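You operate a simulated robot arm through the tools that you are given. There is no shell and no other tool. Be economical: measure what you need, move in short steps, check, and stop when the job is done.

You run a simulated two-armed robot. Do the job below in one go: nothing can be reset, and whatever is moved stays where it is left.

Task
Put the grease tin on the far edge of the trailer bed. Put the small brown carton on the far edge of the trailer bed away on the upper wall shelf. Put the hub seal labelled "B" from the rear of the trailer bed on the front of the trailer bed and the hub seal labelled "C" on the far edge of the trailer bed. Put the socket from the rear of the trailer bed on the top of the right black chest. Stack the 17 mm nut carton from the top of the fitting bench on top of the 21 mm nut carton. Put the short batten from the top shelf of the timber rack on the front of the trailer bed. Open the socket flap. Do these in any order. Set down upright: grease tin, small brown carton.

Only the result counts: the job must be done as asked and must still hold three seconds after the hand-in. Knocking over, shifting, dropping, spilling or breaking anything else fails it. Lids that push on must go on centred and level and be pressed home; caps that screw on are set level and turned clockwise until they are tight.

Robot
Two 7-joint arms with fingered hands on one trunk, on a base that drives. Base frame: it is fixed to the floor where the robot stands at the start and does not move with it; the origin is under the middle of the robot, x ahead of it, y to its left, z up. Units: m, degrees, N and s.
The left shoulder is at the start at [0.03, 0.119, 1.044], the right one opposite. With the tool pointing down near the work surface each hand reaches from about 0.1 to 0.74 m from the robot's upright axis, wherever it stands, measured 20 degrees to its own side. Places, roughly: far edge of the trailer bed [4.3, 1.9, 0.7]; front of the trailer bed [2.3, 3.4, 0.7]; hub seal [4.75, 3.5, 0.75]; nut carton [4.25, 5.75, 1]; short batten (15x5x5 cm) [5.8, 5.8, 1]; small brown carton [4, 2, 0.75]; socket [4.5, 3.5, 0.75]; socket flap [7.2, 4.3, 1]; top of the right black chest [5, 0, 0.9]; upper wall shelf (102x22 cm) [-1.86, 6.02, 1.58]. Payload 3.8 kg a hand.
The TCP of each hand is the grasp point between the finger pads, 0.025 m short of the fingertips. In the tool frame z runs along the fingers and y along their closing line. Largest opening 0.088 m; the body of the gripper starts 0.029 m behind the TCP. The gripper is a hand of 4 fingers: y runs from the thumb to the fingers, the wrist lies at [-0.013, -0.106, -0.174] in the tool frame.
Orientation is told as [roll, pitch, yaw] about the base's x, y, z axes, in that order, counted from this pose: with the fingers straight down and the wrist toward the robot, the tool's x, y and z point along [0, 1, 0], [1, 0, 0] and [0, 0, -1] of the base frame.

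Tools
- The arms move only by the tool nudge_tool. It takes "left_rows", "right_rows" or both (then of equal length, played together; a hand with none holds still); each is a list of rows, each an object of numbers (a shift or turn left out is 0): "ax", "ay", "az": the turn, a rotation vector about the base's x, y, z in degrees; "tx", "ty", "tz": the shift along the base's x, y, z in m. In form: [{"ax": .., "ay": .., "az": .., "tx": .., "ty": .., "tz": ..}, ...]. A call has 1 to 8 rows; each row is the pose to reach, as a shift and turn from the pose commanded when the call began. A row lasts 0.2 s, in which the tool goes at most 0.05 m and 8.6 degrees; a call with a longer step from one row to the next is refused whole. A pose out of reach is approached as far as the arm can. The call stops where the force on the tool passes 40 N (or 10 N more than at its start, if that is more) or the arm is blocked; 0.2 s more then pass. In this call time passes only in rows, and 0.2 s behind the last. The reply holds the time, the measured pose of the TCP, the force on the tool along the base axes, the opening and the grip force, in the units named above and with some noise, with the torque about the TCP (base axes, N m) and any sound that the robot's microphone picked up.
- Cameras (640 x 400 px; columns grow to the right, rows downward): "scene" is now at [0.0408, -0.0031, 1.584]; the picture's right is [-0.12, -0.99, 0.00], its down [-0.87, 0.11, -0.49] and it looks along [0.48, -0.06, -0.87] (base axes); focal length 261 px, centre (320, 200). "left" rides on the left gripper at [-0.064, -0.083, -0.098] in its tool frame; the picture's right is [-0.62, -0.37, 0.69], its down [0.71, -0.63, 0.30] and it looks along [0.32, 0.68, 0.65] (tool axes); focal length 265 px, centre (320, 200). "right" rides on the right gripper at [0.064, -0.083, -0.098] in its tool frame; the picture's right is [-0.62, 0.37, -0.69], its down [-0.71, -0.63, 0.30] and it looks along [-0.32, 0.68, 0.65] (tool axes); focal length 265 px, centre (320, 200). There is no depth. A picture from a camera that has moved, and an enlarged one, comes with that camera's place and axes in the base frame and with its lens. The place of the scene camera against the robot may be out by one fixed shift of up to 0.012 m in any direction.
- grab_frame(camera): a new picture of that camera. It takes no simulated time.
- raise_lower(by): slides the trunk up (or, below 0, down) by that many m; the arms and the scene camera ride with it, the base frame stays. It gives what a move gives, with no picture.
- steer(legs): drives the robot by 1 to 6 legs, each [ahead, left, turn to the left] in m, m and degrees, along the robot's own axes; the way and the turn of a leg run together, so that a leg with both is an arc; at most 1.5 m and 180 degrees a leg. The arms and the cameras ride along, it lands a little off, and it stops where it bumps. It gives what a move gives.
- move_fingers(index, middle, ring, thumb_bend, thumb_turn, hand): sets how far each is bent, from 0 (flat) to 1 (curled in); at 0.3 the hand is open as for a grip, at 0.7 the pads meet at the TCP. One left out holds its place. A second passes; each finger stops where it meets its share of the squeeze, and holds until it gets a number again. It is the only way to open and close the hand. It gives what a move gives, with no picture; readings hold the bend of each and the force on the fingers (four entries, about 0 where the hand has none), thumb and palm. thumb_turn goes from beside the hand (0) to across from the fingers (1), as for a grip.
- pan_tilt(pan, tilt): turns the head with the scene camera to pan (to the left, within 120 degrees either way) and tilt (down, from -29 to 69), counted from straight ahead of the robot. It gives what a move gives.
- enlarge(camera, box): a new picture of the part [left, top, right, bottom] of that camera's present view, enlarged. It takes no simulated time.
- hand_in(): hands the job in; it is judged then, once.

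Work in short steps. Places have to be worked out from the pictures, the camera data and where the tool is seen: move nearer, look again, correct. Check each grasp and each placing, and mend what went wrong. You have 217 turns and 212 pictures in all, those below and enlarged ones among them. Open the grippers and draw the arms clear of the work before you hand the job in, unless the task says otherwise; then end with one line.

The tools are called after ">>>" as name(argument=value, ...) on one line, values as JSON. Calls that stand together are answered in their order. nudge_tool: Moves the arms, as the interface text tells. Its arguments: {"type":"object","properties":{"left_rows":{"type":"array","items":{"type":"object","properties":{"ax":{"type":"number"},"ay":{"type":"number"},"az":{"type":"number"},"tx":{"type":"number"},"ty":{"type":"number"},"tz":{"type":"number"}}}},"right_rows":{"type":"array","items":{"type":"object","properties":{"ax":{"type":"number"},"ay":{"type":"number"},"az":{"type":"number"},"tx":{"type":"number"},"ty":{"type":"number"},"tz":{"type":"number"}}}}},"required":[]} The other tools are called the same way: raise_lower (by) slides the trunk up or down; move_fingers (index, middle, ring, thumb_bend, thumb_turn, hand) moves the fingers one by one; steer (legs) drives the base; pan_tilt (pan, tilt) turns the head that bears the scene camera; grab_frame (camera) takes a picture; enlarge (camera, box) takes an enlarged picture of a part of a camera's view; hand_in () hands the job in.

At the start:

```text
time: 0.0
left_tool_pos: [0.5055, 0.1781, 0.9879]
left_tcp_rot: [0.0, 0.1, 0.0]
left_wrist_force: [0.2, -0.3, -0.3]
left_moment: [0.0, -0.02, -0.02]
left_finger_gap: 0.0876
left_gripper_force: 0.1
left_shape: jaw
left_bend: [0.3, 0.3, 0.3, 0.3, 0.98]
left_finger forces: [0.1, 0.1, 0.0, 0.0, 0.0, 0.0]
right_tool_pos: [0.4126, -0.2074, 0.9724]
right_tcp_rot: [0.0, 0.0, -0.1]
right_wrist_force: [0.1, 0.2, -0.4]
right_moment: [-0.01, 0.0, 0.0]
right_finger_gap: 0.0877
right_gripper_force: 0.1
right_shape: jaw
right_bend: [0.3, 0.3, 0.3, 0.3, 0.98]
right_finger forces: [0.1, 0.1, 0.0, 0.0, 0.0, 0.0]
trunk travel left (down, up): [-0.2, 0.39]
robot x, y, heading: [0.0013, -0.0038, -0.1]
head pan, tilt: [-7.2, 60.9]
```

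scene: 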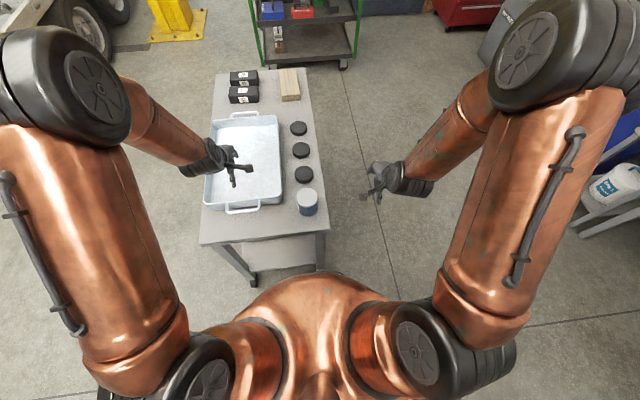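
right: 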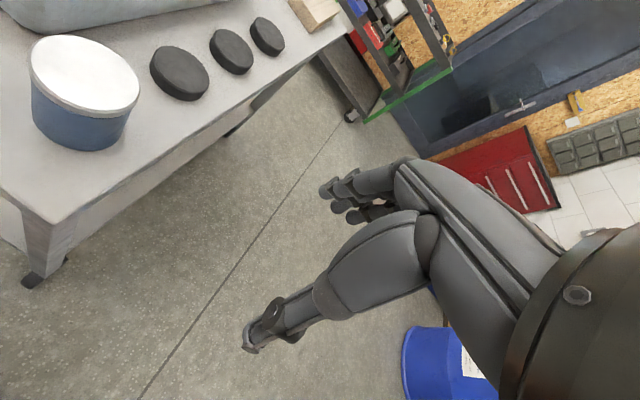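
left: 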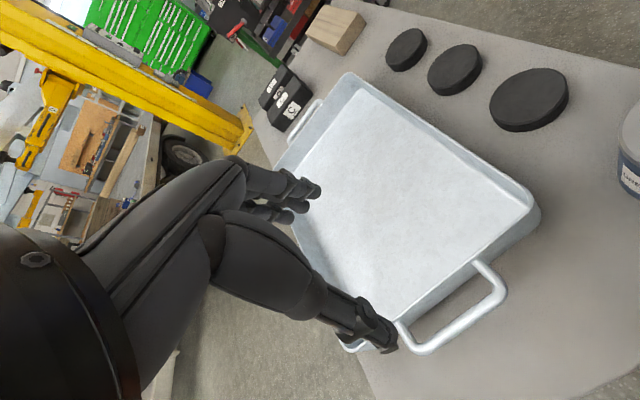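

The tin stands on the bench in front of me with black discs and cartons beyond it. I look around first to learn the layout.

>>> pan_tilt(pan=0, tilt=15)

>>> grab_frame(camera="scene")

>>> pan_tilt(pan=60, tilt=15)

>>> grab_frame(camera="scene")

>>> pan_tilt(pan=115, tilt=10)

>>> grab_frame(camera="scene")

```text
time: 1.1
left_tool_pos: [0.5051, 0.1771, 0.9895]
left_tcp_rot: [-0.1, 0.0, 0.0]
left_wrist_force: [-0.4, 0.3, 0.3]
left_moment: [-0.02, -0.02, 0.02]
left_finger_gap: 0.0877
left_gripper_force: 0.0
left_shape: jaw
left_bend: [0.3, 0.3, 0.3, 0.3, 0.98]
left_finger forces: [0.1, 0.0, 0.0, 0.1, 0.1, 0.1]
right_tool_pos: [0.412, -0.2083, 0.9734]
right_tcp_rot: [0.0, -0.1, 0.0]
right_wrist_force: [-1.0, 0.6, -0.7]
right_moment: [0.0, 0.01, -0.02]
right_finger_gap: 0.0877
right_gripper_force: 0.0
right_shape: jaw
right_bend: [0.3, 0.3, 0.3, 0.3, 0.98]
right_finger forces: [0.1, 0.0, 0.0, 0.0, 0.0, 0.0]
trunk travel left (down, up): [-0.2, 0.39]
robot x, y, heading: [-0.0008, -0.0022, -0.0]
head pan, tilt: [0.0, 15.0]
```

```text
208 pictures are left
camera scene: at [0.0692, 0.0051, 1.6512], right [0.0, -1.0, 0.0], down [-0.26, 0.0, -0.97], along [0.97, 0.0, -0.26], focal length 261 px, centre (320, 200)
```

scene: 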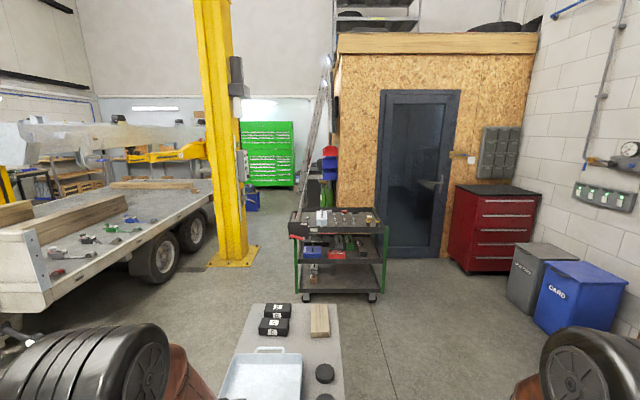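

```text
time: 2.4
left_tool_pos: [0.5055, 0.1776, 0.9877]
left_tcp_rot: [0.0, 0.0, 0.0]
left_wrist_force: [0.3, -0.1, -0.6]
left_moment: [-0.01, 0.0, -0.03]
left_finger_gap: 0.0876
left_gripper_force: 0.1
left_shape: jaw
left_bend: [0.3, 0.3, 0.3, 0.3, 0.98]
left_finger forces: [0.0, 0.1, 0.0, 0.0, 0.1, 0.0]
right_tool_pos: [0.413, -0.2075, 0.9734]
right_tcp_rot: [0.0, 0.0, 0.1]
right_wrist_force: [-0.3, 0.6, -0.1]
right_moment: [0.02, 0.01, 0.03]
right_finger_gap: 0.0879
right_gripper_force: 0.0
right_shape: jaw
right_bend: [0.3, 0.3, 0.3, 0.3, 0.98]
right_finger forces: [0.0, 0.1, 0.0, 0.0, 0.0, 0.0]
trunk travel left (down, up): [-0.2, 0.39]
robot x, y, heading: [-0.0022, 0.0007, 0.2]
head pan, tilt: [60.0, 15.0]
```

```text
207 pictures are left
camera scene: at [0.0225, 0.0859, 1.6513], right [0.87, -0.5, 0.0], down [-0.13, -0.22, -0.97], along [0.48, 0.84, -0.26], focal length 261 px, centre (320, 200)
```

scene: 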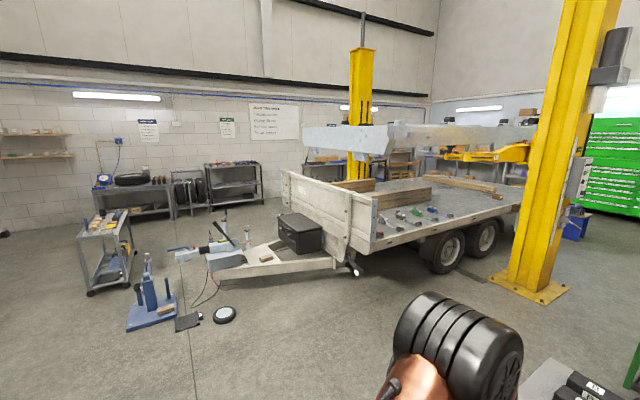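

```text
time: 3.7
left_tool_pos: [0.5059, 0.1779, 0.9888]
left_tcp_rot: [0.0, -0.1, 0.0]
left_wrist_force: [0.4, 0.5, 1.0]
left_moment: [0.02, 0.0, 0.0]
left_finger_gap: 0.0876
left_gripper_force: 0.0
left_shape: jaw
left_bend: [0.3, 0.3, 0.3, 0.3, 0.98]
left_finger forces: [0.1, 0.0, 0.1, 0.0, 0.0, 0.0]
right_tool_pos: [0.4124, -0.2081, 0.9728]
right_tcp_rot: [0.1, 0.0, 0.0]
right_wrist_force: [0.6, 0.1, 0.4]
right_moment: [0.02, 0.01, 0.01]
right_finger_gap: 0.0878
right_gripper_force: 0.0
right_shape: jaw
right_bend: [0.3, 0.3, 0.3, 0.3, 0.98]
right_finger forces: [0.0, 0.1, 0.0, 0.1, 0.0, 0.0]
trunk travel left (down, up): [-0.2, 0.39]
robot x, y, heading: [-0.0029, -0.0032, 0.3]
head pan, tilt: [115.0, 10.0]
```

```text
206 pictures are left
camera scene: at [-0.0634, 0.0894, 1.6595], right [0.91, 0.42, 0.0], down [0.07, -0.16, -0.98], along [-0.42, 0.89, -0.17], focal length 261 px, centre (320, 200)
```

scene: 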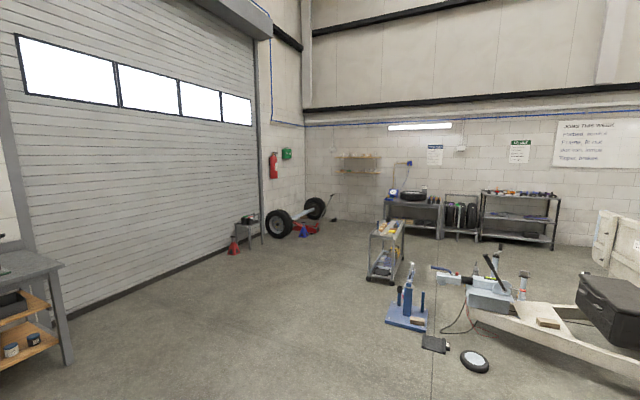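

Now I zoom on the near bench items and the trailer side.

>>> pan_tilt(pan=0, tilt=60)

>>> enlarge(camera="scene", box=[190, 50, 350, 250])

>>> pan_tilt(pan=40, tilt=15)

>>> enlarge(camera="scene", box=[100, 100, 420, 300])

>>> enlarge(camera="left", box=[480, 50, 640, 250])

```text
time: 5.6
left_tool_pos: [0.5047, 0.177, 0.9882]
left_tcp_rot: [0.0, 0.0, 0.0]
left_wrist_force: [-0.6, -0.3, 0.4]
left_moment: [-0.02, -0.03, -0.02]
left_finger_gap: 0.0875
left_gripper_force: 0.0
left_shape: jaw
left_bend: [0.3, 0.3, 0.3, 0.3, 0.98]
left_finger forces: [0.0, 0.0, 0.0, 0.0, 0.0, 0.1]
right_tool_pos: [0.4124, -0.2082, 0.9734]
right_tcp_rot: [0.1, 0.0, 0.0]
right_wrist_force: [-0.8, 0.1, 0.4]
right_moment: [-0.03, 0.0, 0.04]
right_finger_gap: 0.0878
right_gripper_force: 0.0
right_shape: jaw
right_bend: [0.3, 0.3, 0.3, 0.3, 0.98]
right_finger forces: [0.0, 0.0, 0.0, 0.1, 0.0, 0.0]
trunk travel left (down, up): [-0.2, 0.39]
robot x, y, heading: [0.0, 0.001, 0.1]
head pan, tilt: [0.0, 60.0]
```

```text
2.00 times, centred on (270, 150) of scene
camera zoom: at [0.0424, 0.0051, 1.585], right [0.0, -1.0, 0.0], down [-0.87, 0.0, -0.5], along [0.5, 0.0, -0.87], focal length 522 px, centre (420, 300)
```

zoom: 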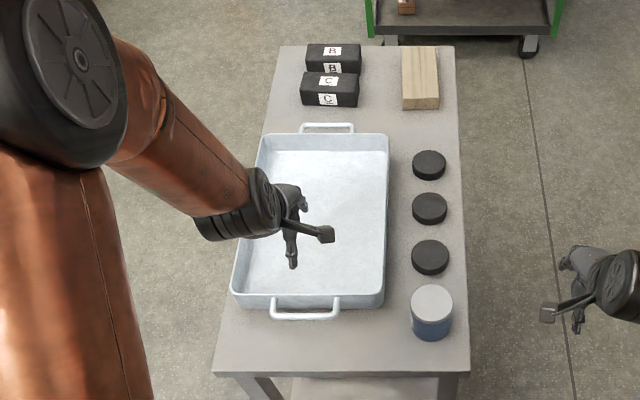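

```text
time: 6.7
left_tool_pos: [0.5064, 0.1784, 0.9882]
left_tcp_rot: [0.0, 0.1, 0.0]
left_wrist_force: [0.2, 1.2, -0.4]
left_moment: [0.04, 0.03, -0.01]
left_finger_gap: 0.0876
left_gripper_force: 0.0
left_shape: jaw
left_bend: [0.3, 0.3, 0.3, 0.3, 0.98]
left_finger forces: [0.0, 0.0, 0.0, 0.1, 0.1, 0.1]
right_tool_pos: [0.4121, -0.2084, 0.974]
right_tcp_rot: [0.0, 0.0, 0.0]
right_wrist_force: [0.4, 0.3, 0.3]
right_moment: [0.03, 0.0, -0.03]
right_finger_gap: 0.0877
right_gripper_force: 0.0
right_shape: jaw
right_bend: [0.3, 0.3, 0.3, 0.3, 0.98]
right_finger forces: [0.0, 0.0, 0.0, 0.1, 0.0, 0.0]
trunk travel left (down, up): [-0.2, 0.39]
robot x, y, heading: [0.0004, -0.0035, -0.2]
head pan, tilt: [40.0, 15.0]
```

```text
2.00 times, centred on (260, 200) of scene
camera zoom: at [0.0474, 0.0651, 1.6512], right [0.64, -0.77, 0.0], down [-0.2, -0.17, -0.97], along [0.74, 0.62, -0.26], focal length 522 px, centre (440, 200)
```

zoom: 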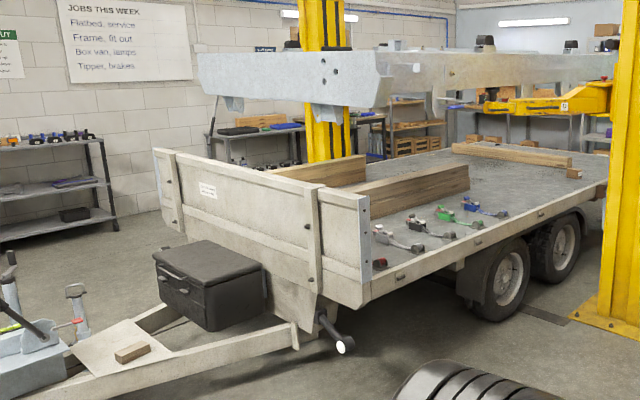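

```text
2.00 times, centred on (560, 150) of left
camera zoom: at [0.4216, 0.1136, 1.0874], right [-0.37, -0.62, -0.69], down [-0.63, 0.71, -0.3], along [0.68, 0.32, -0.65], focal length 531 px, centre (-160, 300)
```

zoom: 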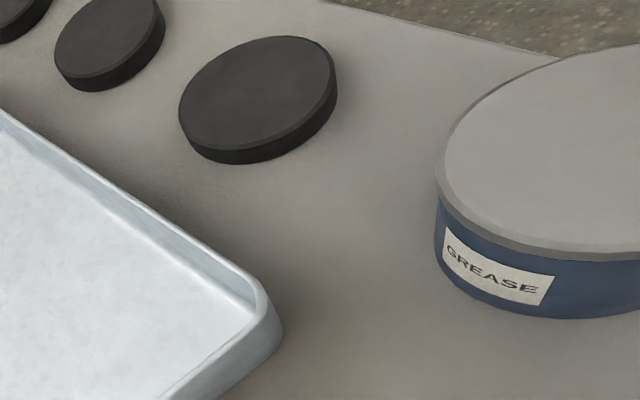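

The tin (labelled GREASE) triangulates to about (0.477, -0.015), top z≈0.82, diameter ≈0.072. I bring the right hand above it and move the left hand out of the way.

>>> nudge_tool(right_rows=[{"tx": 0.013, "ty": 0.038}, {"tx": 0.026, "ty": 0.077}, {"tx": 0.039, "ty": 0.115}, {"tx": 0.052, "ty": 0.154}, {"tx": 0.064, "ty": 0.192}], left_rows=[{"ty": 0.03, "tz": 0.02}, {"ty": 0.06, "tz": 0.04}, {"ty": 0.09, "tz": 0.06}, {"ty": 0.12, "tz": 0.08}, {"ty": 0.15, "tz": 0.1}])

>>> grab_frame(camera="right")

>>> pan_tilt(pan=0, tilt=60)

>>> grab_frame(camera="scene")

```text
time: 7.9
left_tool_pos: [0.5043, 0.3285, 1.0884]
left_tcp_rot: [-0.1, 0.1, 0.0]
left_wrist_force: [1.0, -0.2, -0.2]
left_moment: [-0.04, 0.0, 0.03]
left_finger_gap: 0.0876
left_gripper_force: 0.1
left_shape: jaw
left_bend: [0.3, 0.3, 0.3, 0.3, 0.98]
left_finger forces: [0.1, 0.0, 0.0, 0.0, 0.1, 0.0]
right_tool_pos: [0.4745, -0.0143, 0.9756]
right_tcp_rot: [-0.1, 0.0, -0.1]
right_wrist_force: [-0.3, 0.2, -0.3]
right_moment: [-0.03, -0.01, -0.01]
right_finger_gap: 0.0875
right_gripper_force: 0.0
right_shape: jaw
right_bend: [0.3, 0.3, 0.3, 0.3, 0.98]
right_finger forces: [0.0, 0.0, 0.1, 0.0, 0.0, 0.1]
trunk travel left (down, up): [-0.2, 0.39]
robot x, y, heading: [0.0004, -0.004, 0.1]
head pan, tilt: [40.0, 15.0]
```

```text
202 pictures are left
camera right: at [0.3919, 0.051, 1.0729], right [0.37, -0.62, 0.69], down [-0.63, -0.71, -0.3], along [0.68, -0.33, -0.65], focal length 265 px, centre (320, 200)
```

right: 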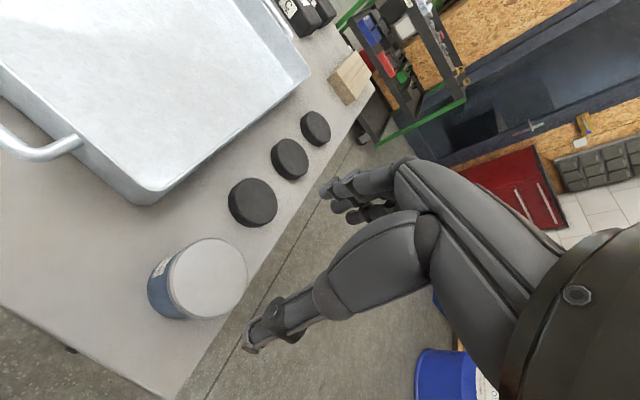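

```text
time: 9.1
left_tool_pos: [0.5064, 0.3266, 1.0876]
left_tcp_rot: [-0.1, 0.0, 0.0]
left_wrist_force: [0.3, 0.0, -0.5]
left_moment: [-0.02, -0.03, -0.02]
left_finger_gap: 0.0875
left_gripper_force: 0.0
left_shape: jaw
left_bend: [0.3, 0.3, 0.3, 0.3, 0.98]
left_finger forces: [0.0, 0.0, 0.1, 0.0, 0.0, 0.1]
right_tool_pos: [0.4755, -0.0169, 0.9738]
right_tcp_rot: [0.0, 0.0, 0.0]
right_wrist_force: [-0.7, 0.4, -0.5]
right_moment: [-0.02, -0.01, 0.03]
right_finger_gap: 0.0878
right_gripper_force: 0.1
right_shape: jaw
right_bend: [0.3, 0.3, 0.3, 0.3, 0.98]
right_finger forces: [0.0, 0.0, 0.0, 0.1, 0.0, 0.0]
trunk travel left (down, up): [-0.2, 0.39]
robot x, y, heading: [-0.0019, 0.0045, -0.0]
head pan, tilt: [0.0, 60.0]
```

```text
201 pictures are left
camera scene: at [0.0425, 0.0052, 1.5851], right [0.0, -1.0, 0.0], down [-0.87, 0.0, -0.5], along [0.5, 0.0, -0.87], focal length 261 px, centre (320, 200)
```

scene: 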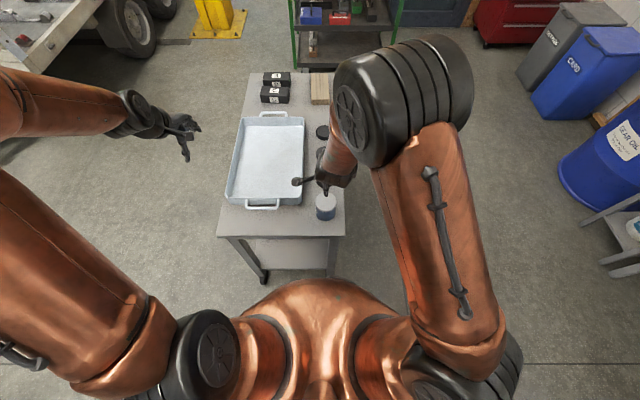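

The tool is centred over the tin to within a few mm. Descend to z≈0.80 in short steps.

>>> nudge_tool(right_rows=[{"tz": -0.04}, {"tz": -0.08}, {"tz": -0.11}])

>>> grab_frame(camera="right")

```text
time: 9.8
left_tool_pos: [0.5062, 0.3273, 1.0872]
left_tcp_rot: [0.0, 0.0, -0.1]
left_wrist_force: [0.2, -0.4, -0.6]
left_moment: [-0.01, -0.01, -0.01]
left_finger_gap: 0.088
left_gripper_force: 0.1
left_shape: jaw
left_bend: [0.3, 0.3, 0.3, 0.3, 0.98]
left_finger forces: [0.1, 0.0, 0.0, 0.1, 0.0, 0.1]
right_tool_pos: [0.4762, -0.0167, 0.8642]
right_tcp_rot: [0.0, 0.1, 0.0]
right_wrist_force: [0.2, -0.8, -0.7]
right_moment: [0.05, -0.02, 0.06]
right_finger_gap: 0.0879
right_gripper_force: 0.1
right_shape: jaw
right_bend: [0.3, 0.3, 0.3, 0.3, 0.98]
right_finger forces: [0.0, 0.0, 0.0, 0.1, 0.1, 0.0]
trunk travel left (down, up): [-0.2, 0.39]
robot x, y, heading: [0.0033, 0.0016, 0.0]
head pan, tilt: [0.0, 60.0]
```

```text
200 pictures are left
camera right: at [0.3929, 0.0481, 0.9627], right [0.37, -0.62, 0.69], down [-0.63, -0.71, -0.3], along [0.68, -0.32, -0.65], focal length 265 px, centre (320, 200)
```

right: 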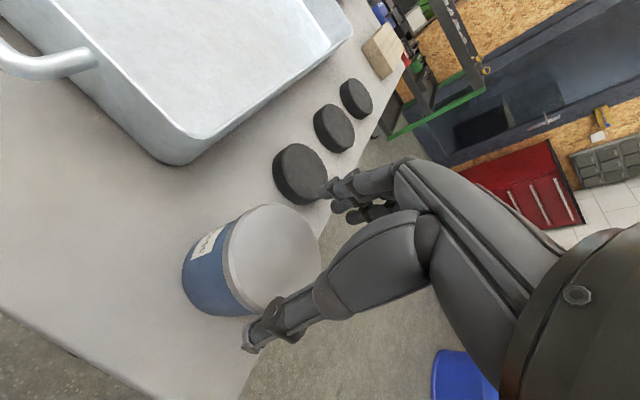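

Still centred. Descend further so the fingers straddle the tin.

>>> nudge_tool(right_rows=[{"tz": -0.03}, {"tz": -0.06}, {"tz": -0.07}])

>>> grab_frame(camera="right")

```text
time: 10.8
left_tool_pos: [0.5039, 0.3266, 1.0891]
left_tcp_rot: [0.0, 0.0, 0.0]
left_wrist_force: [0.1, -0.1, -0.7]
left_moment: [0.03, 0.01, 0.01]
left_finger_gap: 0.0875
left_gripper_force: 0.0
left_shape: jaw
left_bend: [0.3, 0.3, 0.3, 0.3, 0.98]
left_finger forces: [0.1, 0.0, 0.1, 0.1, 0.1, 0.1]
right_tool_pos: [0.4789, -0.0136, 0.8003]
right_tcp_rot: [0.3, -1.2, 0.0]
right_wrist_force: [-4.8, 0.3, 22.7]
right_moment: [0.07, -0.05, 0.01]
right_finger_gap: 0.088
right_gripper_force: 0.0
right_shape: jaw
right_bend: [0.26, 0.3, 0.3, 0.28, 0.98]
right_finger forces: [11.3, 0.1, 0.1, 0.0, 18.0, 0.1]
trunk travel left (down, up): [-0.2, 0.39]
robot x, y, heading: [-0.0023, -0.0009, 0.0]
head pan, tilt: [0.0, 60.0]
stopped in row 3 (right hand): the force on the tool passed its limit at 42 N (the readings are from after the stop); the commanded pose is now the measured one
```

```text
199 pictures are left
camera right: at [0.3941, 0.0501, 0.8979], right [0.35, -0.62, 0.7], down [-0.62, -0.71, -0.32], along [0.7, -0.32, -0.64], focal length 265 px, centre (320, 200)
```

right: 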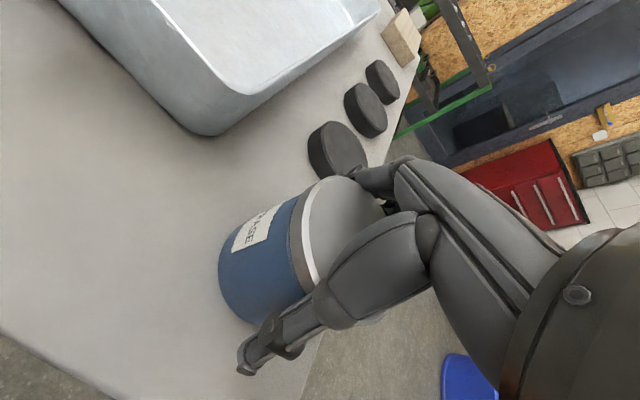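

Index and thumb rub on the tin about 15 mm below its top – deep enough. I back off a few mm and close.

>>> nudge_tool(right_rows=[{"tz": 0.005}])

>>> move_fingers(hand="right", index=0.5, middle=0.5, ring=0.5, thumb_bend=0.5)

>>> grab_frame(camera="right")

```text
time: 11.2
left_tool_pos: [0.5057, 0.3276, 1.0886]
left_tcp_rot: [0.0, 0.1, 0.0]
left_wrist_force: [-0.1, -0.1, -0.3]
left_moment: [0.03, 0.0, 0.03]
left_finger_gap: 0.0877
left_gripper_force: 0.1
left_shape: jaw
left_bend: [0.3, 0.3, 0.3, 0.3, 0.98]
left_finger forces: [0.0, 0.0, 0.0, 0.0, 0.0, 0.0]
right_tool_pos: [0.4781, -0.014, 0.8023]
right_tcp_rot: [0.3, -0.6, 0.0]
right_wrist_force: [-0.7, 0.9, 1.1]
right_moment: [0.0, -0.12, 0.0]
right_finger_gap: 0.0878
right_gripper_force: 0.1
right_shape: jaw
right_bend: [0.26, 0.3, 0.3, 0.27, 0.97]
right_finger forces: [9.8, 0.0, 0.1, 0.0, 9.1, 0.0]
trunk travel left (down, up): [-0.2, 0.39]
robot x, y, heading: [-0.001, -0.0004, 0.4]
head pan, tilt: [0.0, 60.0]
```

```text
time: 12.2
left_tool_pos: [0.506, 0.3258, 1.0874]
left_tcp_rot: [0.0, 0.0, -0.1]
left_wrist_force: [-0.3, -0.1, -0.5]
left_moment: [0.0, 0.03, 0.03]
left_finger_gap: 0.0871
left_gripper_force: 0.1
left_shape: jaw
left_bend: [0.3, 0.3, 0.3, 0.3, 0.98]
left_finger forces: [0.0, 0.0, 0.0, 0.0, 0.0, 0.0]
right_tool_pos: [0.48, -0.0148, 0.8032]
right_tcp_rot: [0.2, -0.9, 0.0]
right_wrist_force: [0.9, 0.2, 4.0]
right_moment: [-0.03, -0.31, 0.01]
right_finger_gap: 0.0829
right_gripper_force: 28.7
right_shape: fingers
right_bend: [0.27, 0.43, 0.46, 0.43, 0.96]
right_finger forces: [19.5, 5.6, 2.9, 0.0, 28.5, 0.1]
trunk travel left (down, up): [-0.2, 0.39]
robot x, y, heading: [-0.0031, 0.0018, -0.1]
head pan, tilt: [0.0, 60.0]
```

```text
198 pictures are left
camera right: at [0.3949, 0.0496, 0.9011], right [0.36, -0.62, 0.7], down [-0.63, -0.71, -0.32], along [0.69, -0.32, -0.64], focal length 265 px, centre (320, 200)
```

right: 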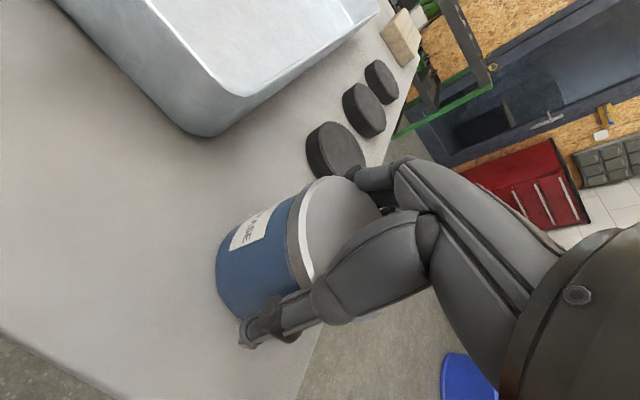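

Grip is about 29 N across thumb and three fingers. Lift 3 cm and check it holds.

>>> nudge_tool(right_rows=[{"tz": 0.02}, {"tz": 0.05}, {"tz": 0.09}])

>>> grab_frame(camera="right")

```text
time: 13.0
left_tool_pos: [0.5047, 0.3276, 1.0886]
left_tcp_rot: [0.0, 0.0, 0.0]
left_wrist_force: [0.5, 0.6, 0.3]
left_moment: [-0.01, -0.02, 0.04]
left_finger_gap: 0.0872
left_gripper_force: 0.1
left_shape: jaw
left_bend: [0.3, 0.3, 0.3, 0.3, 0.98]
left_finger forces: [0.0, 0.0, 0.0, 0.1, 0.0, 0.0]
right_tool_pos: [0.4785, -0.0168, 0.8936]
right_tcp_rot: [0.2, -0.9, 0.1]
right_wrist_force: [-0.4, 0.2, -3.2]
right_moment: [0.04, -0.02, 0.0]
right_finger_gap: 0.0811
right_gripper_force: 25.9
right_shape: fingers
right_bend: [0.27, 0.44, 0.46, 0.43, 0.96]
right_finger forces: [16.1, 5.1, 2.7, 0.0, 27.1, 0.0]
trunk travel left (down, up): [-0.2, 0.39]
robot x, y, heading: [-0.001, -0.0003, 0.0]
head pan, tilt: [0.0, 60.0]
```

```text
197 pictures are left
camera right: at [0.3944, 0.0481, 0.9912], right [0.36, -0.62, 0.7], down [-0.63, -0.71, -0.32], along [0.69, -0.32, -0.65], focal length 265 px, centre (320, 200)
```

right: 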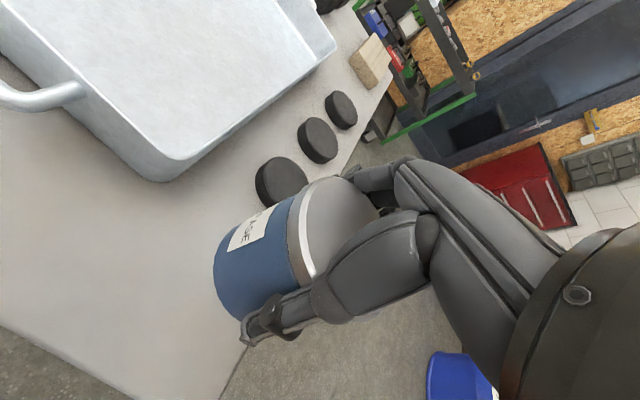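

The tin is held (≈0.35 kg). I raise it further, then back off and drive along the left side of the bench toward the gap between green cart and yellow post.

>>> nudge_tool(right_rows=[{"tz": 0.04, "tx": -0.03}, {"tz": 0.08, "tx": -0.06}, {"tz": 0.12, "tx": -0.1}], left_rows=[{"tx": -0.04}, {"tx": -0.08}, {"tx": -0.12}])

>>> steer(legs=[[-0.25, 0, 0], [0, 0.85, 0], [1.4, 0, 0]])

>>> pan_tilt(pan=0, tilt=30)

>>> grab_frame(camera="scene")

```text
refused: row 3 steps farther than a row can; nothing moved
```

```text
time: 25.5
left_tool_pos: [1.6827, 1.1414, 1.0866]
left_tcp_rot: [0.1, 0.1, -1.3]
left_wrist_force: [0.2, 0.2, 1.2]
left_moment: [-0.02, 0.02, 0.01]
left_finger_gap: 0.0875
left_gripper_force: 0.0
left_shape: jaw
left_bend: [0.3, 0.3, 0.3, 0.3, 0.98]
left_finger forces: [0.1, 0.1, 0.0, 0.0, 0.1, 0.2]
right_tool_pos: [1.6483, 0.7983, 0.8921]
right_tcp_rot: [0.2, -0.8, -1.3]
right_wrist_force: [-0.3, 0.0, -4.4]
right_moment: [0.02, -0.01, 0.04]
right_finger_gap: 0.0807
right_gripper_force: 25.6
right_shape: fingers
right_bend: [0.27, 0.44, 0.46, 0.43, 0.96]
right_finger forces: [16.2, 5.3, 2.7, 0.0, 26.8, 0.1]
trunk travel left (down, up): [-0.2, 0.39]
robot x, y, heading: [1.1667, 0.8303, -1.6]
head pan, tilt: [0.0, 60.0]
```

```text
time: 26.4
left_tool_pos: [1.683, 1.141, 1.087]
left_tcp_rot: [0.0, 0.0, -1.3]
left_wrist_force: [0.0, 0.5, -0.6]
left_moment: [0.02, -0.03, 0.01]
left_finger_gap: 0.0875
left_gripper_force: 0.0
left_shape: jaw
left_bend: [0.3, 0.3, 0.3, 0.3, 0.98]
left_finger forces: [0.0, 0.0, 0.1, 0.0, 0.0, 0.0]
right_tool_pos: [1.648, 0.7998, 0.8925]
right_tcp_rot: [0.2, -0.8, -1.4]
right_wrist_force: [-0.4, 0.1, -4.0]
right_moment: [-0.03, -0.04, 0.03]
right_finger_gap: 0.0806
right_gripper_force: 25.5
right_shape: fingers
right_bend: [0.27, 0.44, 0.46, 0.43, 0.96]
right_finger forces: [16.2, 5.3, 2.7, 0.1, 26.6, 0.0]
trunk travel left (down, up): [-0.2, 0.39]
robot x, y, heading: [1.1714, 0.8269, -1.3]
head pan, tilt: [0.0, 30.0]
```

```text
196 pictures are left
camera scene: at [1.2358, 0.8303, 1.627], right [-0.02, -1.0, 0.0], down [-0.5, 0.01, -0.87], along [0.87, -0.02, -0.5], focal length 261 px, centre (320, 200)
```

scene: 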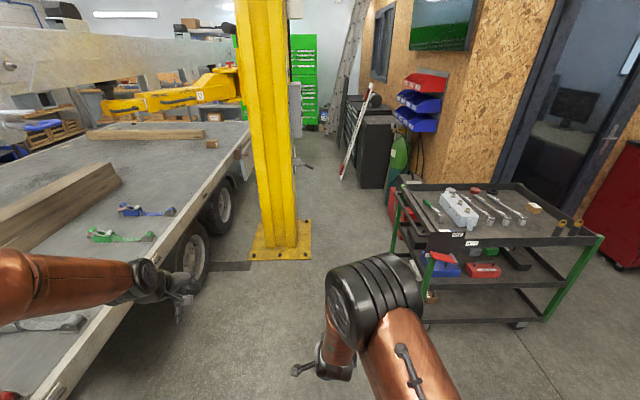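

The gap between cart (y≈0.1) and post plate (y≈0.87) is centred on y≈0.48; the small brown carton is visible at about (4.0,1.93). I raise the tin, then drive through the gap.

>>> nudge_tool(right_rows=[{"tz": 0.04}, {"tz": 0.08}, {"tz": 0.12}], left_rows=[{"tx": -0.02, "ty": -0.03}, {"tx": -0.04, "ty": -0.06}, {"tx": -0.06, "ty": -0.09}])

>>> steer(legs=[[1.0, -0.33, 1.5], [1.4, 0, 0]])

>>> pan_tilt(pan=30, tilt=30)

>>> grab_frame(camera="scene")

```text
time: 27.2
left_tool_pos: [1.6214, 1.0506, 1.0878]
left_tcp_rot: [0.0, 0.0, -1.2]
left_wrist_force: [0.0, -0.7, -0.4]
left_moment: [0.0, -0.03, -0.01]
left_finger_gap: 0.0876
left_gripper_force: 0.0
left_shape: jaw
left_bend: [0.3, 0.3, 0.3, 0.3, 0.98]
left_finger forces: [0.0, 0.0, 0.1, 0.0, 0.0, 0.1]
right_tool_pos: [1.6475, 0.8002, 1.0102]
right_tcp_rot: [0.3, -0.8, -1.3]
right_wrist_force: [-0.5, -0.3, -3.8]
right_moment: [0.04, 0.02, -0.02]
right_finger_gap: 0.0806
right_gripper_force: 25.3
right_shape: fingers
right_bend: [0.27, 0.44, 0.46, 0.44, 0.96]
right_finger forces: [15.9, 5.3, 2.7, 0.0, 26.3, 0.1]
trunk travel left (down, up): [-0.2, 0.39]
robot x, y, heading: [1.1734, 0.826, -1.4]
head pan, tilt: [0.0, 30.0]
```

```text
time: 32.6
left_tool_pos: [2.5836, 0.7181, 1.0873]
left_tcp_rot: [0.0, 0.0, -0.4]
left_wrist_force: [0.1, 0.4, -0.1]
left_moment: [0.0, -0.04, 0.03]
left_finger_gap: 0.0875
left_gripper_force: 0.1
left_shape: jaw
left_bend: [0.3, 0.3, 0.3, 0.3, 0.98]
left_finger forces: [0.1, 0.0, 0.0, 0.0, 0.0, 0.1]
right_tool_pos: [2.615, 0.4699, 1.0076]
right_tcp_rot: [0.3, -0.8, -0.5]
right_wrist_force: [-0.9, 0.1, -3.8]
right_moment: [-0.02, -0.02, -0.01]
right_finger_gap: 0.0807
right_gripper_force: 25.4
right_shape: fingers
right_bend: [0.27, 0.44, 0.46, 0.44, 0.96]
right_finger forces: [15.9, 5.3, 2.8, 0.0, 26.2, 0.1]
trunk travel left (down, up): [-0.2, 0.39]
robot x, y, heading: [2.1345, 0.4913, -0.5]
head pan, tilt: [0.0, 30.0]
stopped in leg 1: the robot was blocked; the commanded pose is now the measured one
```

```text
time: 33.6
left_tool_pos: [2.5841, 0.7183, 1.0861]
left_tcp_rot: [0.0, 0.0, -0.5]
left_wrist_force: [0.6, 0.0, -0.2]
left_moment: [-0.01, 0.04, -0.01]
left_finger_gap: 0.0878
left_gripper_force: 0.1
left_shape: jaw
left_bend: [0.3, 0.3, 0.3, 0.3, 0.98]
left_finger forces: [0.1, 0.0, 0.0, 0.0, 0.0, 0.0]
right_tool_pos: [2.6148, 0.47, 1.0095]
right_tcp_rot: [0.2, -0.8, -0.4]
right_wrist_force: [-0.1, -0.9, -4.7]
right_moment: [0.03, 0.01, 0.01]
right_finger_gap: 0.0803
right_gripper_force: 25.3
right_shape: fingers
right_bend: [0.27, 0.44, 0.46, 0.44, 0.96]
right_finger forces: [15.8, 5.4, 2.8, 0.0, 26.2, 0.0]
trunk travel left (down, up): [-0.2, 0.39]
robot x, y, heading: [2.1356, 0.4889, -0.4]
head pan, tilt: [30.0, 30.0]
```

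```text
195 pictures are left
camera scene: at [2.1886, 0.5379, 1.6271], right [0.49, -0.87, 0.0], down [-0.44, -0.25, -0.87], along [0.75, 0.43, -0.5], focal length 261 px, centre (320, 200)
```

scene: 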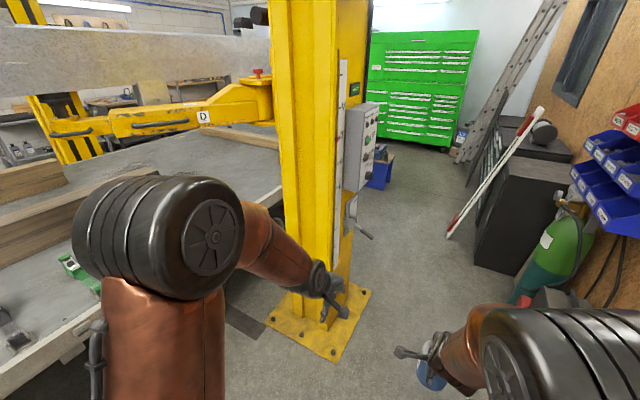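

Blocked just before the gap; I look to the right at the cart and down to see what touches.

>>> pan_tilt(pan=-45, tilt=50)

>>> grab_frame(camera="scene")

>>> pan_tilt(pan=30, tilt=60)

>>> grab_frame(camera="scene")

```text
time: 35.0
left_tool_pos: [2.5842, 0.7189, 1.0874]
left_tcp_rot: [0.0, 0.0, -0.4]
left_wrist_force: [-0.3, 0.5, 0.3]
left_moment: [-0.02, 0.0, 0.02]
left_finger_gap: 0.0878
left_gripper_force: 0.0
left_shape: jaw
left_bend: [0.3, 0.3, 0.3, 0.3, 0.98]
left_finger forces: [0.0, 0.1, 0.0, 0.0, 0.0, 0.0]
right_tool_pos: [2.6142, 0.4688, 1.0086]
right_tcp_rot: [0.2, -0.7, -0.3]
right_wrist_force: [-0.3, 0.1, -3.8]
right_moment: [-0.01, 0.0, 0.0]
right_finger_gap: 0.0805
right_gripper_force: 24.9
right_shape: fingers
right_bend: [0.27, 0.44, 0.46, 0.44, 0.96]
right_finger forces: [16.0, 5.3, 2.7, 0.0, 26.2, 0.1]
trunk travel left (down, up): [-0.2, 0.39]
robot x, y, heading: [2.1324, 0.4884, -0.5]
head pan, tilt: [-45.0, 50.0]
```

```text
194 pictures are left
camera scene: at [2.1642, 0.4384, 1.5976], right [-0.71, -0.7, 0.0], down [-0.54, 0.54, -0.64], along [0.45, -0.46, -0.77], focal length 261 px, centre (320, 200)
```

scene: 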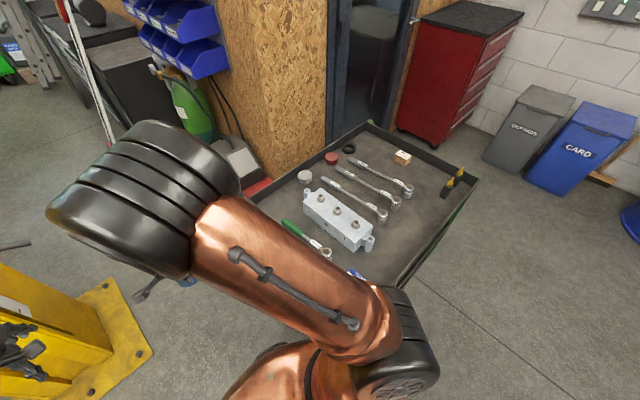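

```text
time: 36.5
left_tool_pos: [2.5841, 0.7199, 1.0872]
left_tcp_rot: [0.0, 0.0, -0.4]
left_wrist_force: [0.3, 0.6, -0.1]
left_moment: [-0.01, 0.03, 0.01]
left_finger_gap: 0.0878
left_gripper_force: 0.1
left_shape: jaw
left_bend: [0.3, 0.3, 0.3, 0.3, 0.98]
left_finger forces: [0.0, 0.0, 0.0, 0.0, 0.0, 0.1]
right_tool_pos: [2.6145, 0.4697, 1.0094]
right_tcp_rot: [0.2, -0.9, -0.4]
right_wrist_force: [-0.4, -0.6, -4.6]
right_moment: [0.02, 0.01, -0.01]
right_finger_gap: 0.0804
right_gripper_force: 24.6
right_shape: fingers
right_bend: [0.27, 0.44, 0.46, 0.44, 0.96]
right_finger forces: [16.0, 5.2, 2.7, 0.0, 26.1, 0.0]
trunk travel left (down, up): [-0.2, 0.39]
robot x, y, heading: [2.1344, 0.4889, -0.6]
head pan, tilt: [30.0, 60.0]
```

```text
193 pictures are left
camera scene: at [2.168, 0.5261, 1.585], right [0.49, -0.87, 0.0], down [-0.75, -0.43, -0.5], along [0.43, 0.25, -0.87], focal length 261 px, centre (320, 200)
```

scene: 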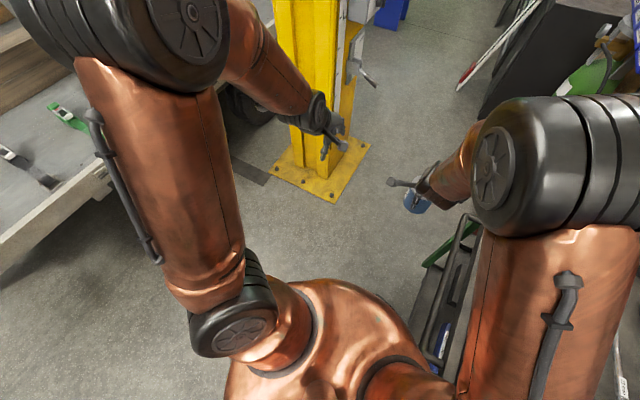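

The base's front-right brushes the cart corner (~(2.3,0.18)); the post plate edge is at y≈0.875. I back up and try a line nearer the post.

>>> steer(legs=[[-0.15, 0, 0.5], [0, 0.1, 0], [0.4, 0, 0]])

```text
time: 40.8
left_tool_pos: [2.8449, 0.8264, 1.0856]
left_tcp_rot: [-0.1, 0.2, 0.3]
left_wrist_force: [-0.6, -1.5, 0.0]
left_moment: [-0.01, -0.01, -0.03]
left_finger_gap: 0.0875
left_gripper_force: 0.0
left_shape: jaw
left_bend: [0.3, 0.3, 0.3, 0.3, 0.98]
left_finger forces: [0.0, 0.0, 0.1, 0.0, 0.0, 0.1]
right_tool_pos: [2.8786, 0.578, 1.0093]
right_tcp_rot: [0.2, -0.7, 0.2]
right_wrist_force: [0.1, -0.8, -4.5]
right_moment: [0.01, 0.0, 0.02]
right_finger_gap: 0.0801
right_gripper_force: 24.9
right_shape: fingers
right_bend: [0.27, 0.44, 0.46, 0.44, 0.96]
right_finger forces: [15.9, 5.2, 2.7, 0.0, 26.0, 0.0]
trunk travel left (down, up): [-0.2, 0.39]
robot x, y, heading: [2.3949, 0.5886, 0.4]
head pan, tilt: [30.0, 60.0]
```

That passes. I tuck the left hand inward and continue slowly through the gap.

>>> nudge_tool(left_rows=[{"ty": -0.03, "tz": 0.03}, {"ty": -0.06, "tz": 0.06}, {"ty": -0.08, "tz": 0.1}])

>>> steer(legs=[[0.35, -0.02, 0]])

>>> pan_tilt(pan=45, tilt=40)

>>> grab_frame(camera="scene")

```text
time: 41.6
left_tool_pos: [2.8446, 0.7475, 1.1877]
left_tcp_rot: [0.0, 0.0, 0.4]
left_wrist_force: [0.4, -0.5, -0.3]
left_moment: [-0.04, 0.01, 0.02]
left_finger_gap: 0.0876
left_gripper_force: 0.0
left_shape: jaw
left_bend: [0.3, 0.3, 0.3, 0.3, 0.98]
left_finger forces: [0.0, 0.0, 0.0, 0.0, 0.0, 0.0]
right_tool_pos: [2.8767, 0.5777, 1.0099]
right_tcp_rot: [0.2, -0.9, 0.2]
right_wrist_force: [-1.5, 0.9, -3.8]
right_moment: [0.05, -0.01, -0.01]
right_finger_gap: 0.0803
right_gripper_force: 25.0
right_shape: fingers
right_bend: [0.27, 0.44, 0.46, 0.44, 0.96]
right_finger forces: [15.7, 5.3, 2.8, 0.0, 26.0, 0.0]
trunk travel left (down, up): [-0.2, 0.39]
robot x, y, heading: [2.397, 0.59, 0.6]
head pan, tilt: [30.0, 60.0]
```

```text
time: 43.9
left_tool_pos: [3.1991, 0.7298, 1.1876]
left_tcp_rot: [0.0, 0.1, 0.2]
left_wrist_force: [1.2, -0.4, 0.0]
left_moment: [0.01, 0.05, 0.0]
left_finger_gap: 0.0877
left_gripper_force: 0.1
left_shape: jaw
left_bend: [0.3, 0.3, 0.3, 0.3, 0.98]
left_finger forces: [0.1, 0.1, 0.0, 0.0, 0.1, 0.0]
right_tool_pos: [3.2293, 0.5591, 1.0088]
right_tcp_rot: [0.2, -0.7, 0.3]
right_wrist_force: [-0.3, 0.7, -3.4]
right_moment: [0.03, 0.0, -0.01]
right_finger_gap: 0.0801
right_gripper_force: 24.9
right_shape: fingers
right_bend: [0.27, 0.44, 0.46, 0.44, 0.96]
right_finger forces: [15.8, 5.2, 2.9, 0.0, 25.7, 0.1]
trunk travel left (down, up): [-0.2, 0.39]
robot x, y, heading: [2.7425, 0.5732, 0.3]
head pan, tilt: [30.0, 60.0]
```

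```text
time: 44.7
left_tool_pos: [3.1978, 0.7296, 1.1879]
left_tcp_rot: [0.0, 0.0, 0.3]
left_wrist_force: [-0.5, 0.4, 0.4]
left_moment: [0.01, 0.01, -0.03]
left_finger_gap: 0.0877
left_gripper_force: 0.0
left_shape: jaw
left_bend: [0.3, 0.3, 0.3, 0.3, 0.98]
left_finger forces: [0.0, 0.0, 0.1, 0.0, 0.0, 0.0]
right_tool_pos: [3.2283, 0.5598, 1.0093]
right_tcp_rot: [0.3, -0.7, 0.2]
right_wrist_force: [0.2, 0.0, -4.6]
right_moment: [-0.01, 0.0, 0.01]
right_finger_gap: 0.0801
right_gripper_force: 24.7
right_shape: fingers
right_bend: [0.27, 0.44, 0.46, 0.44, 0.96]
right_finger forces: [15.7, 5.3, 2.9, 0.1, 25.8, 0.0]
trunk travel left (down, up): [-0.2, 0.39]
robot x, y, heading: [2.7428, 0.5749, 0.3]
head pan, tilt: [45.0, 40.0]
```

```text
192 pictures are left
camera scene: at [2.7842, 0.6386, 1.6117], right [0.71, -0.7, 0.0], down [-0.45, -0.46, -0.77], along [0.54, 0.54, -0.64], focal length 261 px, centre (320, 200)
```

scene: 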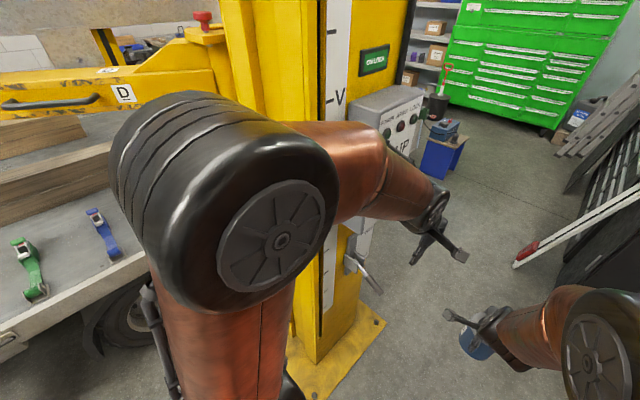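

The left elbow is close to the post's control box. I stretch the left arm forward to bring its elbow in.

>>> nudge_tool(left_rows=[{"tx": 0.045}, {"tx": 0.09, "tz": -0.02}, {"tx": 0.13, "tz": -0.04}, {"tx": 0.17, "tz": -0.06}, {"tx": 0.2, "tz": -0.09}])

>>> grab_frame(camera="scene")

```text
time: 45.9
left_tool_pos: [3.3988, 0.7305, 1.0974]
left_tcp_rot: [-0.1, 0.1, 0.2]
left_wrist_force: [-0.3, 0.7, 0.0]
left_moment: [-0.01, -0.01, 0.03]
left_finger_gap: 0.0878
left_gripper_force: 0.0
left_shape: jaw
left_bend: [0.3, 0.3, 0.3, 0.3, 0.98]
left_finger forces: [0.0, 0.0, 0.0, 0.1, 0.0, 0.0]
right_tool_pos: [3.2298, 0.5604, 1.0087]
right_tcp_rot: [0.2, -0.7, 0.2]
right_wrist_force: [-0.1, -0.7, -3.3]
right_moment: [0.02, -0.01, 0.0]
right_finger_gap: 0.08
right_gripper_force: 24.6
right_shape: fingers
right_bend: [0.27, 0.44, 0.46, 0.44, 0.96]
right_finger forces: [15.6, 5.3, 2.8, 0.0, 25.7, 0.0]
trunk travel left (down, up): [-0.2, 0.39]
robot x, y, heading: [2.7455, 0.5713, 0.2]
head pan, tilt: [45.0, 40.0]
```

```text
191 pictures are left
camera scene: at [2.786, 0.6391, 1.6116], right [0.71, -0.7, 0.0], down [-0.45, -0.46, -0.77], along [0.54, 0.54, -0.64], focal length 261 px, centre (320, 200)
```

scene: 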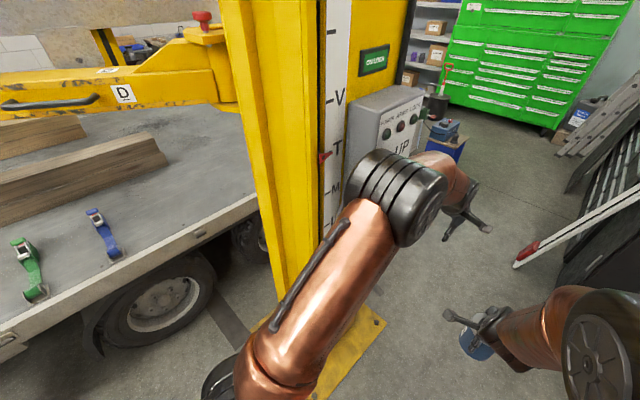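

Elbow is now slim. Drive on past the post.

>>> steer(legs=[[0.95, -0.01, 0], [0.5, 0.25, 0]])

>>> grab_frame(camera="scene")

```text
time: 53.6
left_tool_pos: [4.8323, 0.9734, 1.0982]
left_tcp_rot: [0.0, 0.1, -0.2]
left_wrist_force: [0.1, 0.2, 0.7]
left_moment: [-0.01, 0.04, 0.0]
left_finger_gap: 0.0876
left_gripper_force: 0.0
left_shape: jaw
left_bend: [0.3, 0.3, 0.3, 0.3, 0.98]
left_finger forces: [0.1, 0.1, 0.0, 0.0, 0.0, 0.0]
right_tool_pos: [4.6626, 0.8042, 1.0087]
right_tcp_rot: [0.1, -0.6, -0.1]
right_wrist_force: [0.6, -0.4, -4.2]
right_moment: [0.04, 0.03, 0.04]
right_finger_gap: 0.08
right_gripper_force: 24.3
right_shape: fingers
right_bend: [0.27, 0.44, 0.46, 0.44, 0.96]
right_finger forces: [15.6, 5.3, 2.8, 0.1, 25.4, 0.0]
trunk travel left (down, up): [-0.2, 0.39]
robot x, y, heading: [4.1803, 0.8177, -0.2]
head pan, tilt: [45.0, 40.0]
```

```text
190 pictures are left
camera scene: at [4.2195, 0.8862, 1.6117], right [0.71, -0.71, 0.0], down [-0.46, -0.45, -0.77], along [0.54, 0.54, -0.64], focal length 261 px, centre (320, 200)
```

scene: 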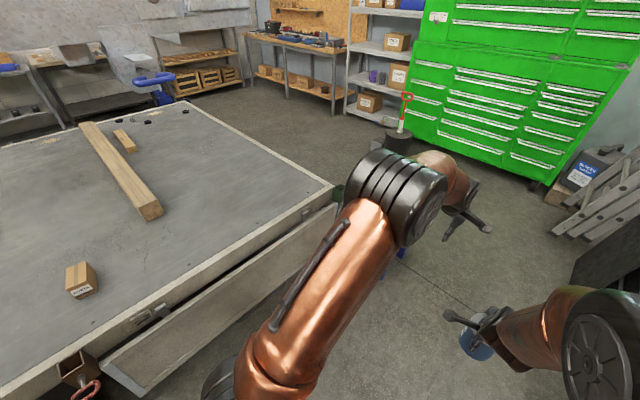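

The carton sits at ≈(3.96,1.96); the bed's near rim is at y≈1.7. I turn to face the bed.

>>> steer(legs=[[0, 0, 90]])

>>> pan_tilt(pan=0, tilt=45)

>>> grab_frame(camera="scene")

```text
time: 57.8
left_tool_pos: [4.0272, 1.4692, 1.0978]
left_tcp_rot: [0.0, -0.1, 90.2]
left_wrist_force: [0.0, -0.2, -0.1]
left_moment: [-0.01, 0.03, 0.0]
left_finger_gap: 0.0877
left_gripper_force: 0.1
left_shape: jaw
left_bend: [0.3, 0.3, 0.3, 0.3, 0.98]
left_finger forces: [0.0, 0.0, 0.0, 0.0, 0.1, 0.1]
right_tool_pos: [4.1966, 1.3011, 1.0086]
right_tcp_rot: [0.2, -0.7, 90.1]
right_wrist_force: [1.1, 0.1, -3.1]
right_moment: [0.03, 0.02, 0.01]
right_finger_gap: 0.0792
right_gripper_force: 23.7
right_shape: fingers
right_bend: [0.27, 0.44, 0.47, 0.44, 0.96]
right_finger forces: [15.4, 5.3, 2.7, 0.0, 24.8, 0.0]
trunk travel left (down, up): [-0.2, 0.39]
robot x, y, heading: [4.1876, 0.8236, 90.0]
head pan, tilt: [45.0, 40.0]
```

```text
time: 58.9
left_tool_pos: [4.0253, 1.4703, 1.0984]
left_tcp_rot: [0.0, 0.0, 90.0]
left_wrist_force: [0.0, -0.4, -0.1]
left_moment: [-0.02, -0.01, -0.01]
left_finger_gap: 0.0878
left_gripper_force: 0.0
left_shape: jaw
left_bend: [0.3, 0.3, 0.3, 0.3, 0.98]
left_finger forces: [0.1, 0.1, 0.0, 0.1, 0.0, 0.0]
right_tool_pos: [4.196, 1.301, 1.0079]
right_tcp_rot: [0.1, -0.8, 90.1]
right_wrist_force: [0.2, -0.3, -4.1]
right_moment: [0.01, 0.07, -0.02]
right_finger_gap: 0.0791
right_gripper_force: 24.3
right_shape: fingers
right_bend: [0.27, 0.44, 0.47, 0.44, 0.96]
right_finger forces: [15.3, 5.2, 2.7, 0.1, 24.8, 0.0]
trunk travel left (down, up): [-0.2, 0.39]
robot x, y, heading: [4.183, 0.8205, 89.9]
head pan, tilt: [0.0, 45.0]
```

```text
189 pictures are left
camera scene: at [4.1772, 0.8879, 1.6045], right [1.0, 0.0, 0.0], down [0.0, -0.71, -0.71], along [0.0, 0.71, -0.71], focal length 261 px, centre (320, 200)
```

scene: 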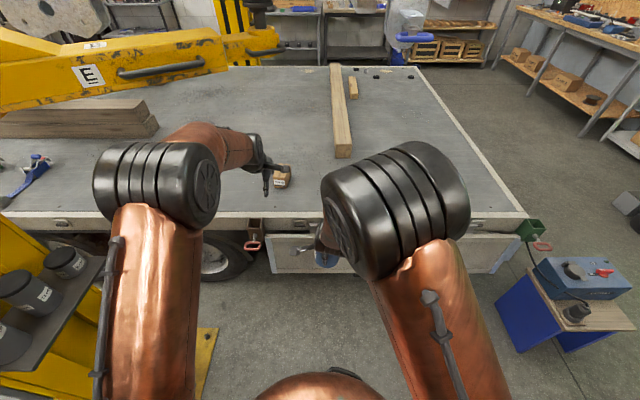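

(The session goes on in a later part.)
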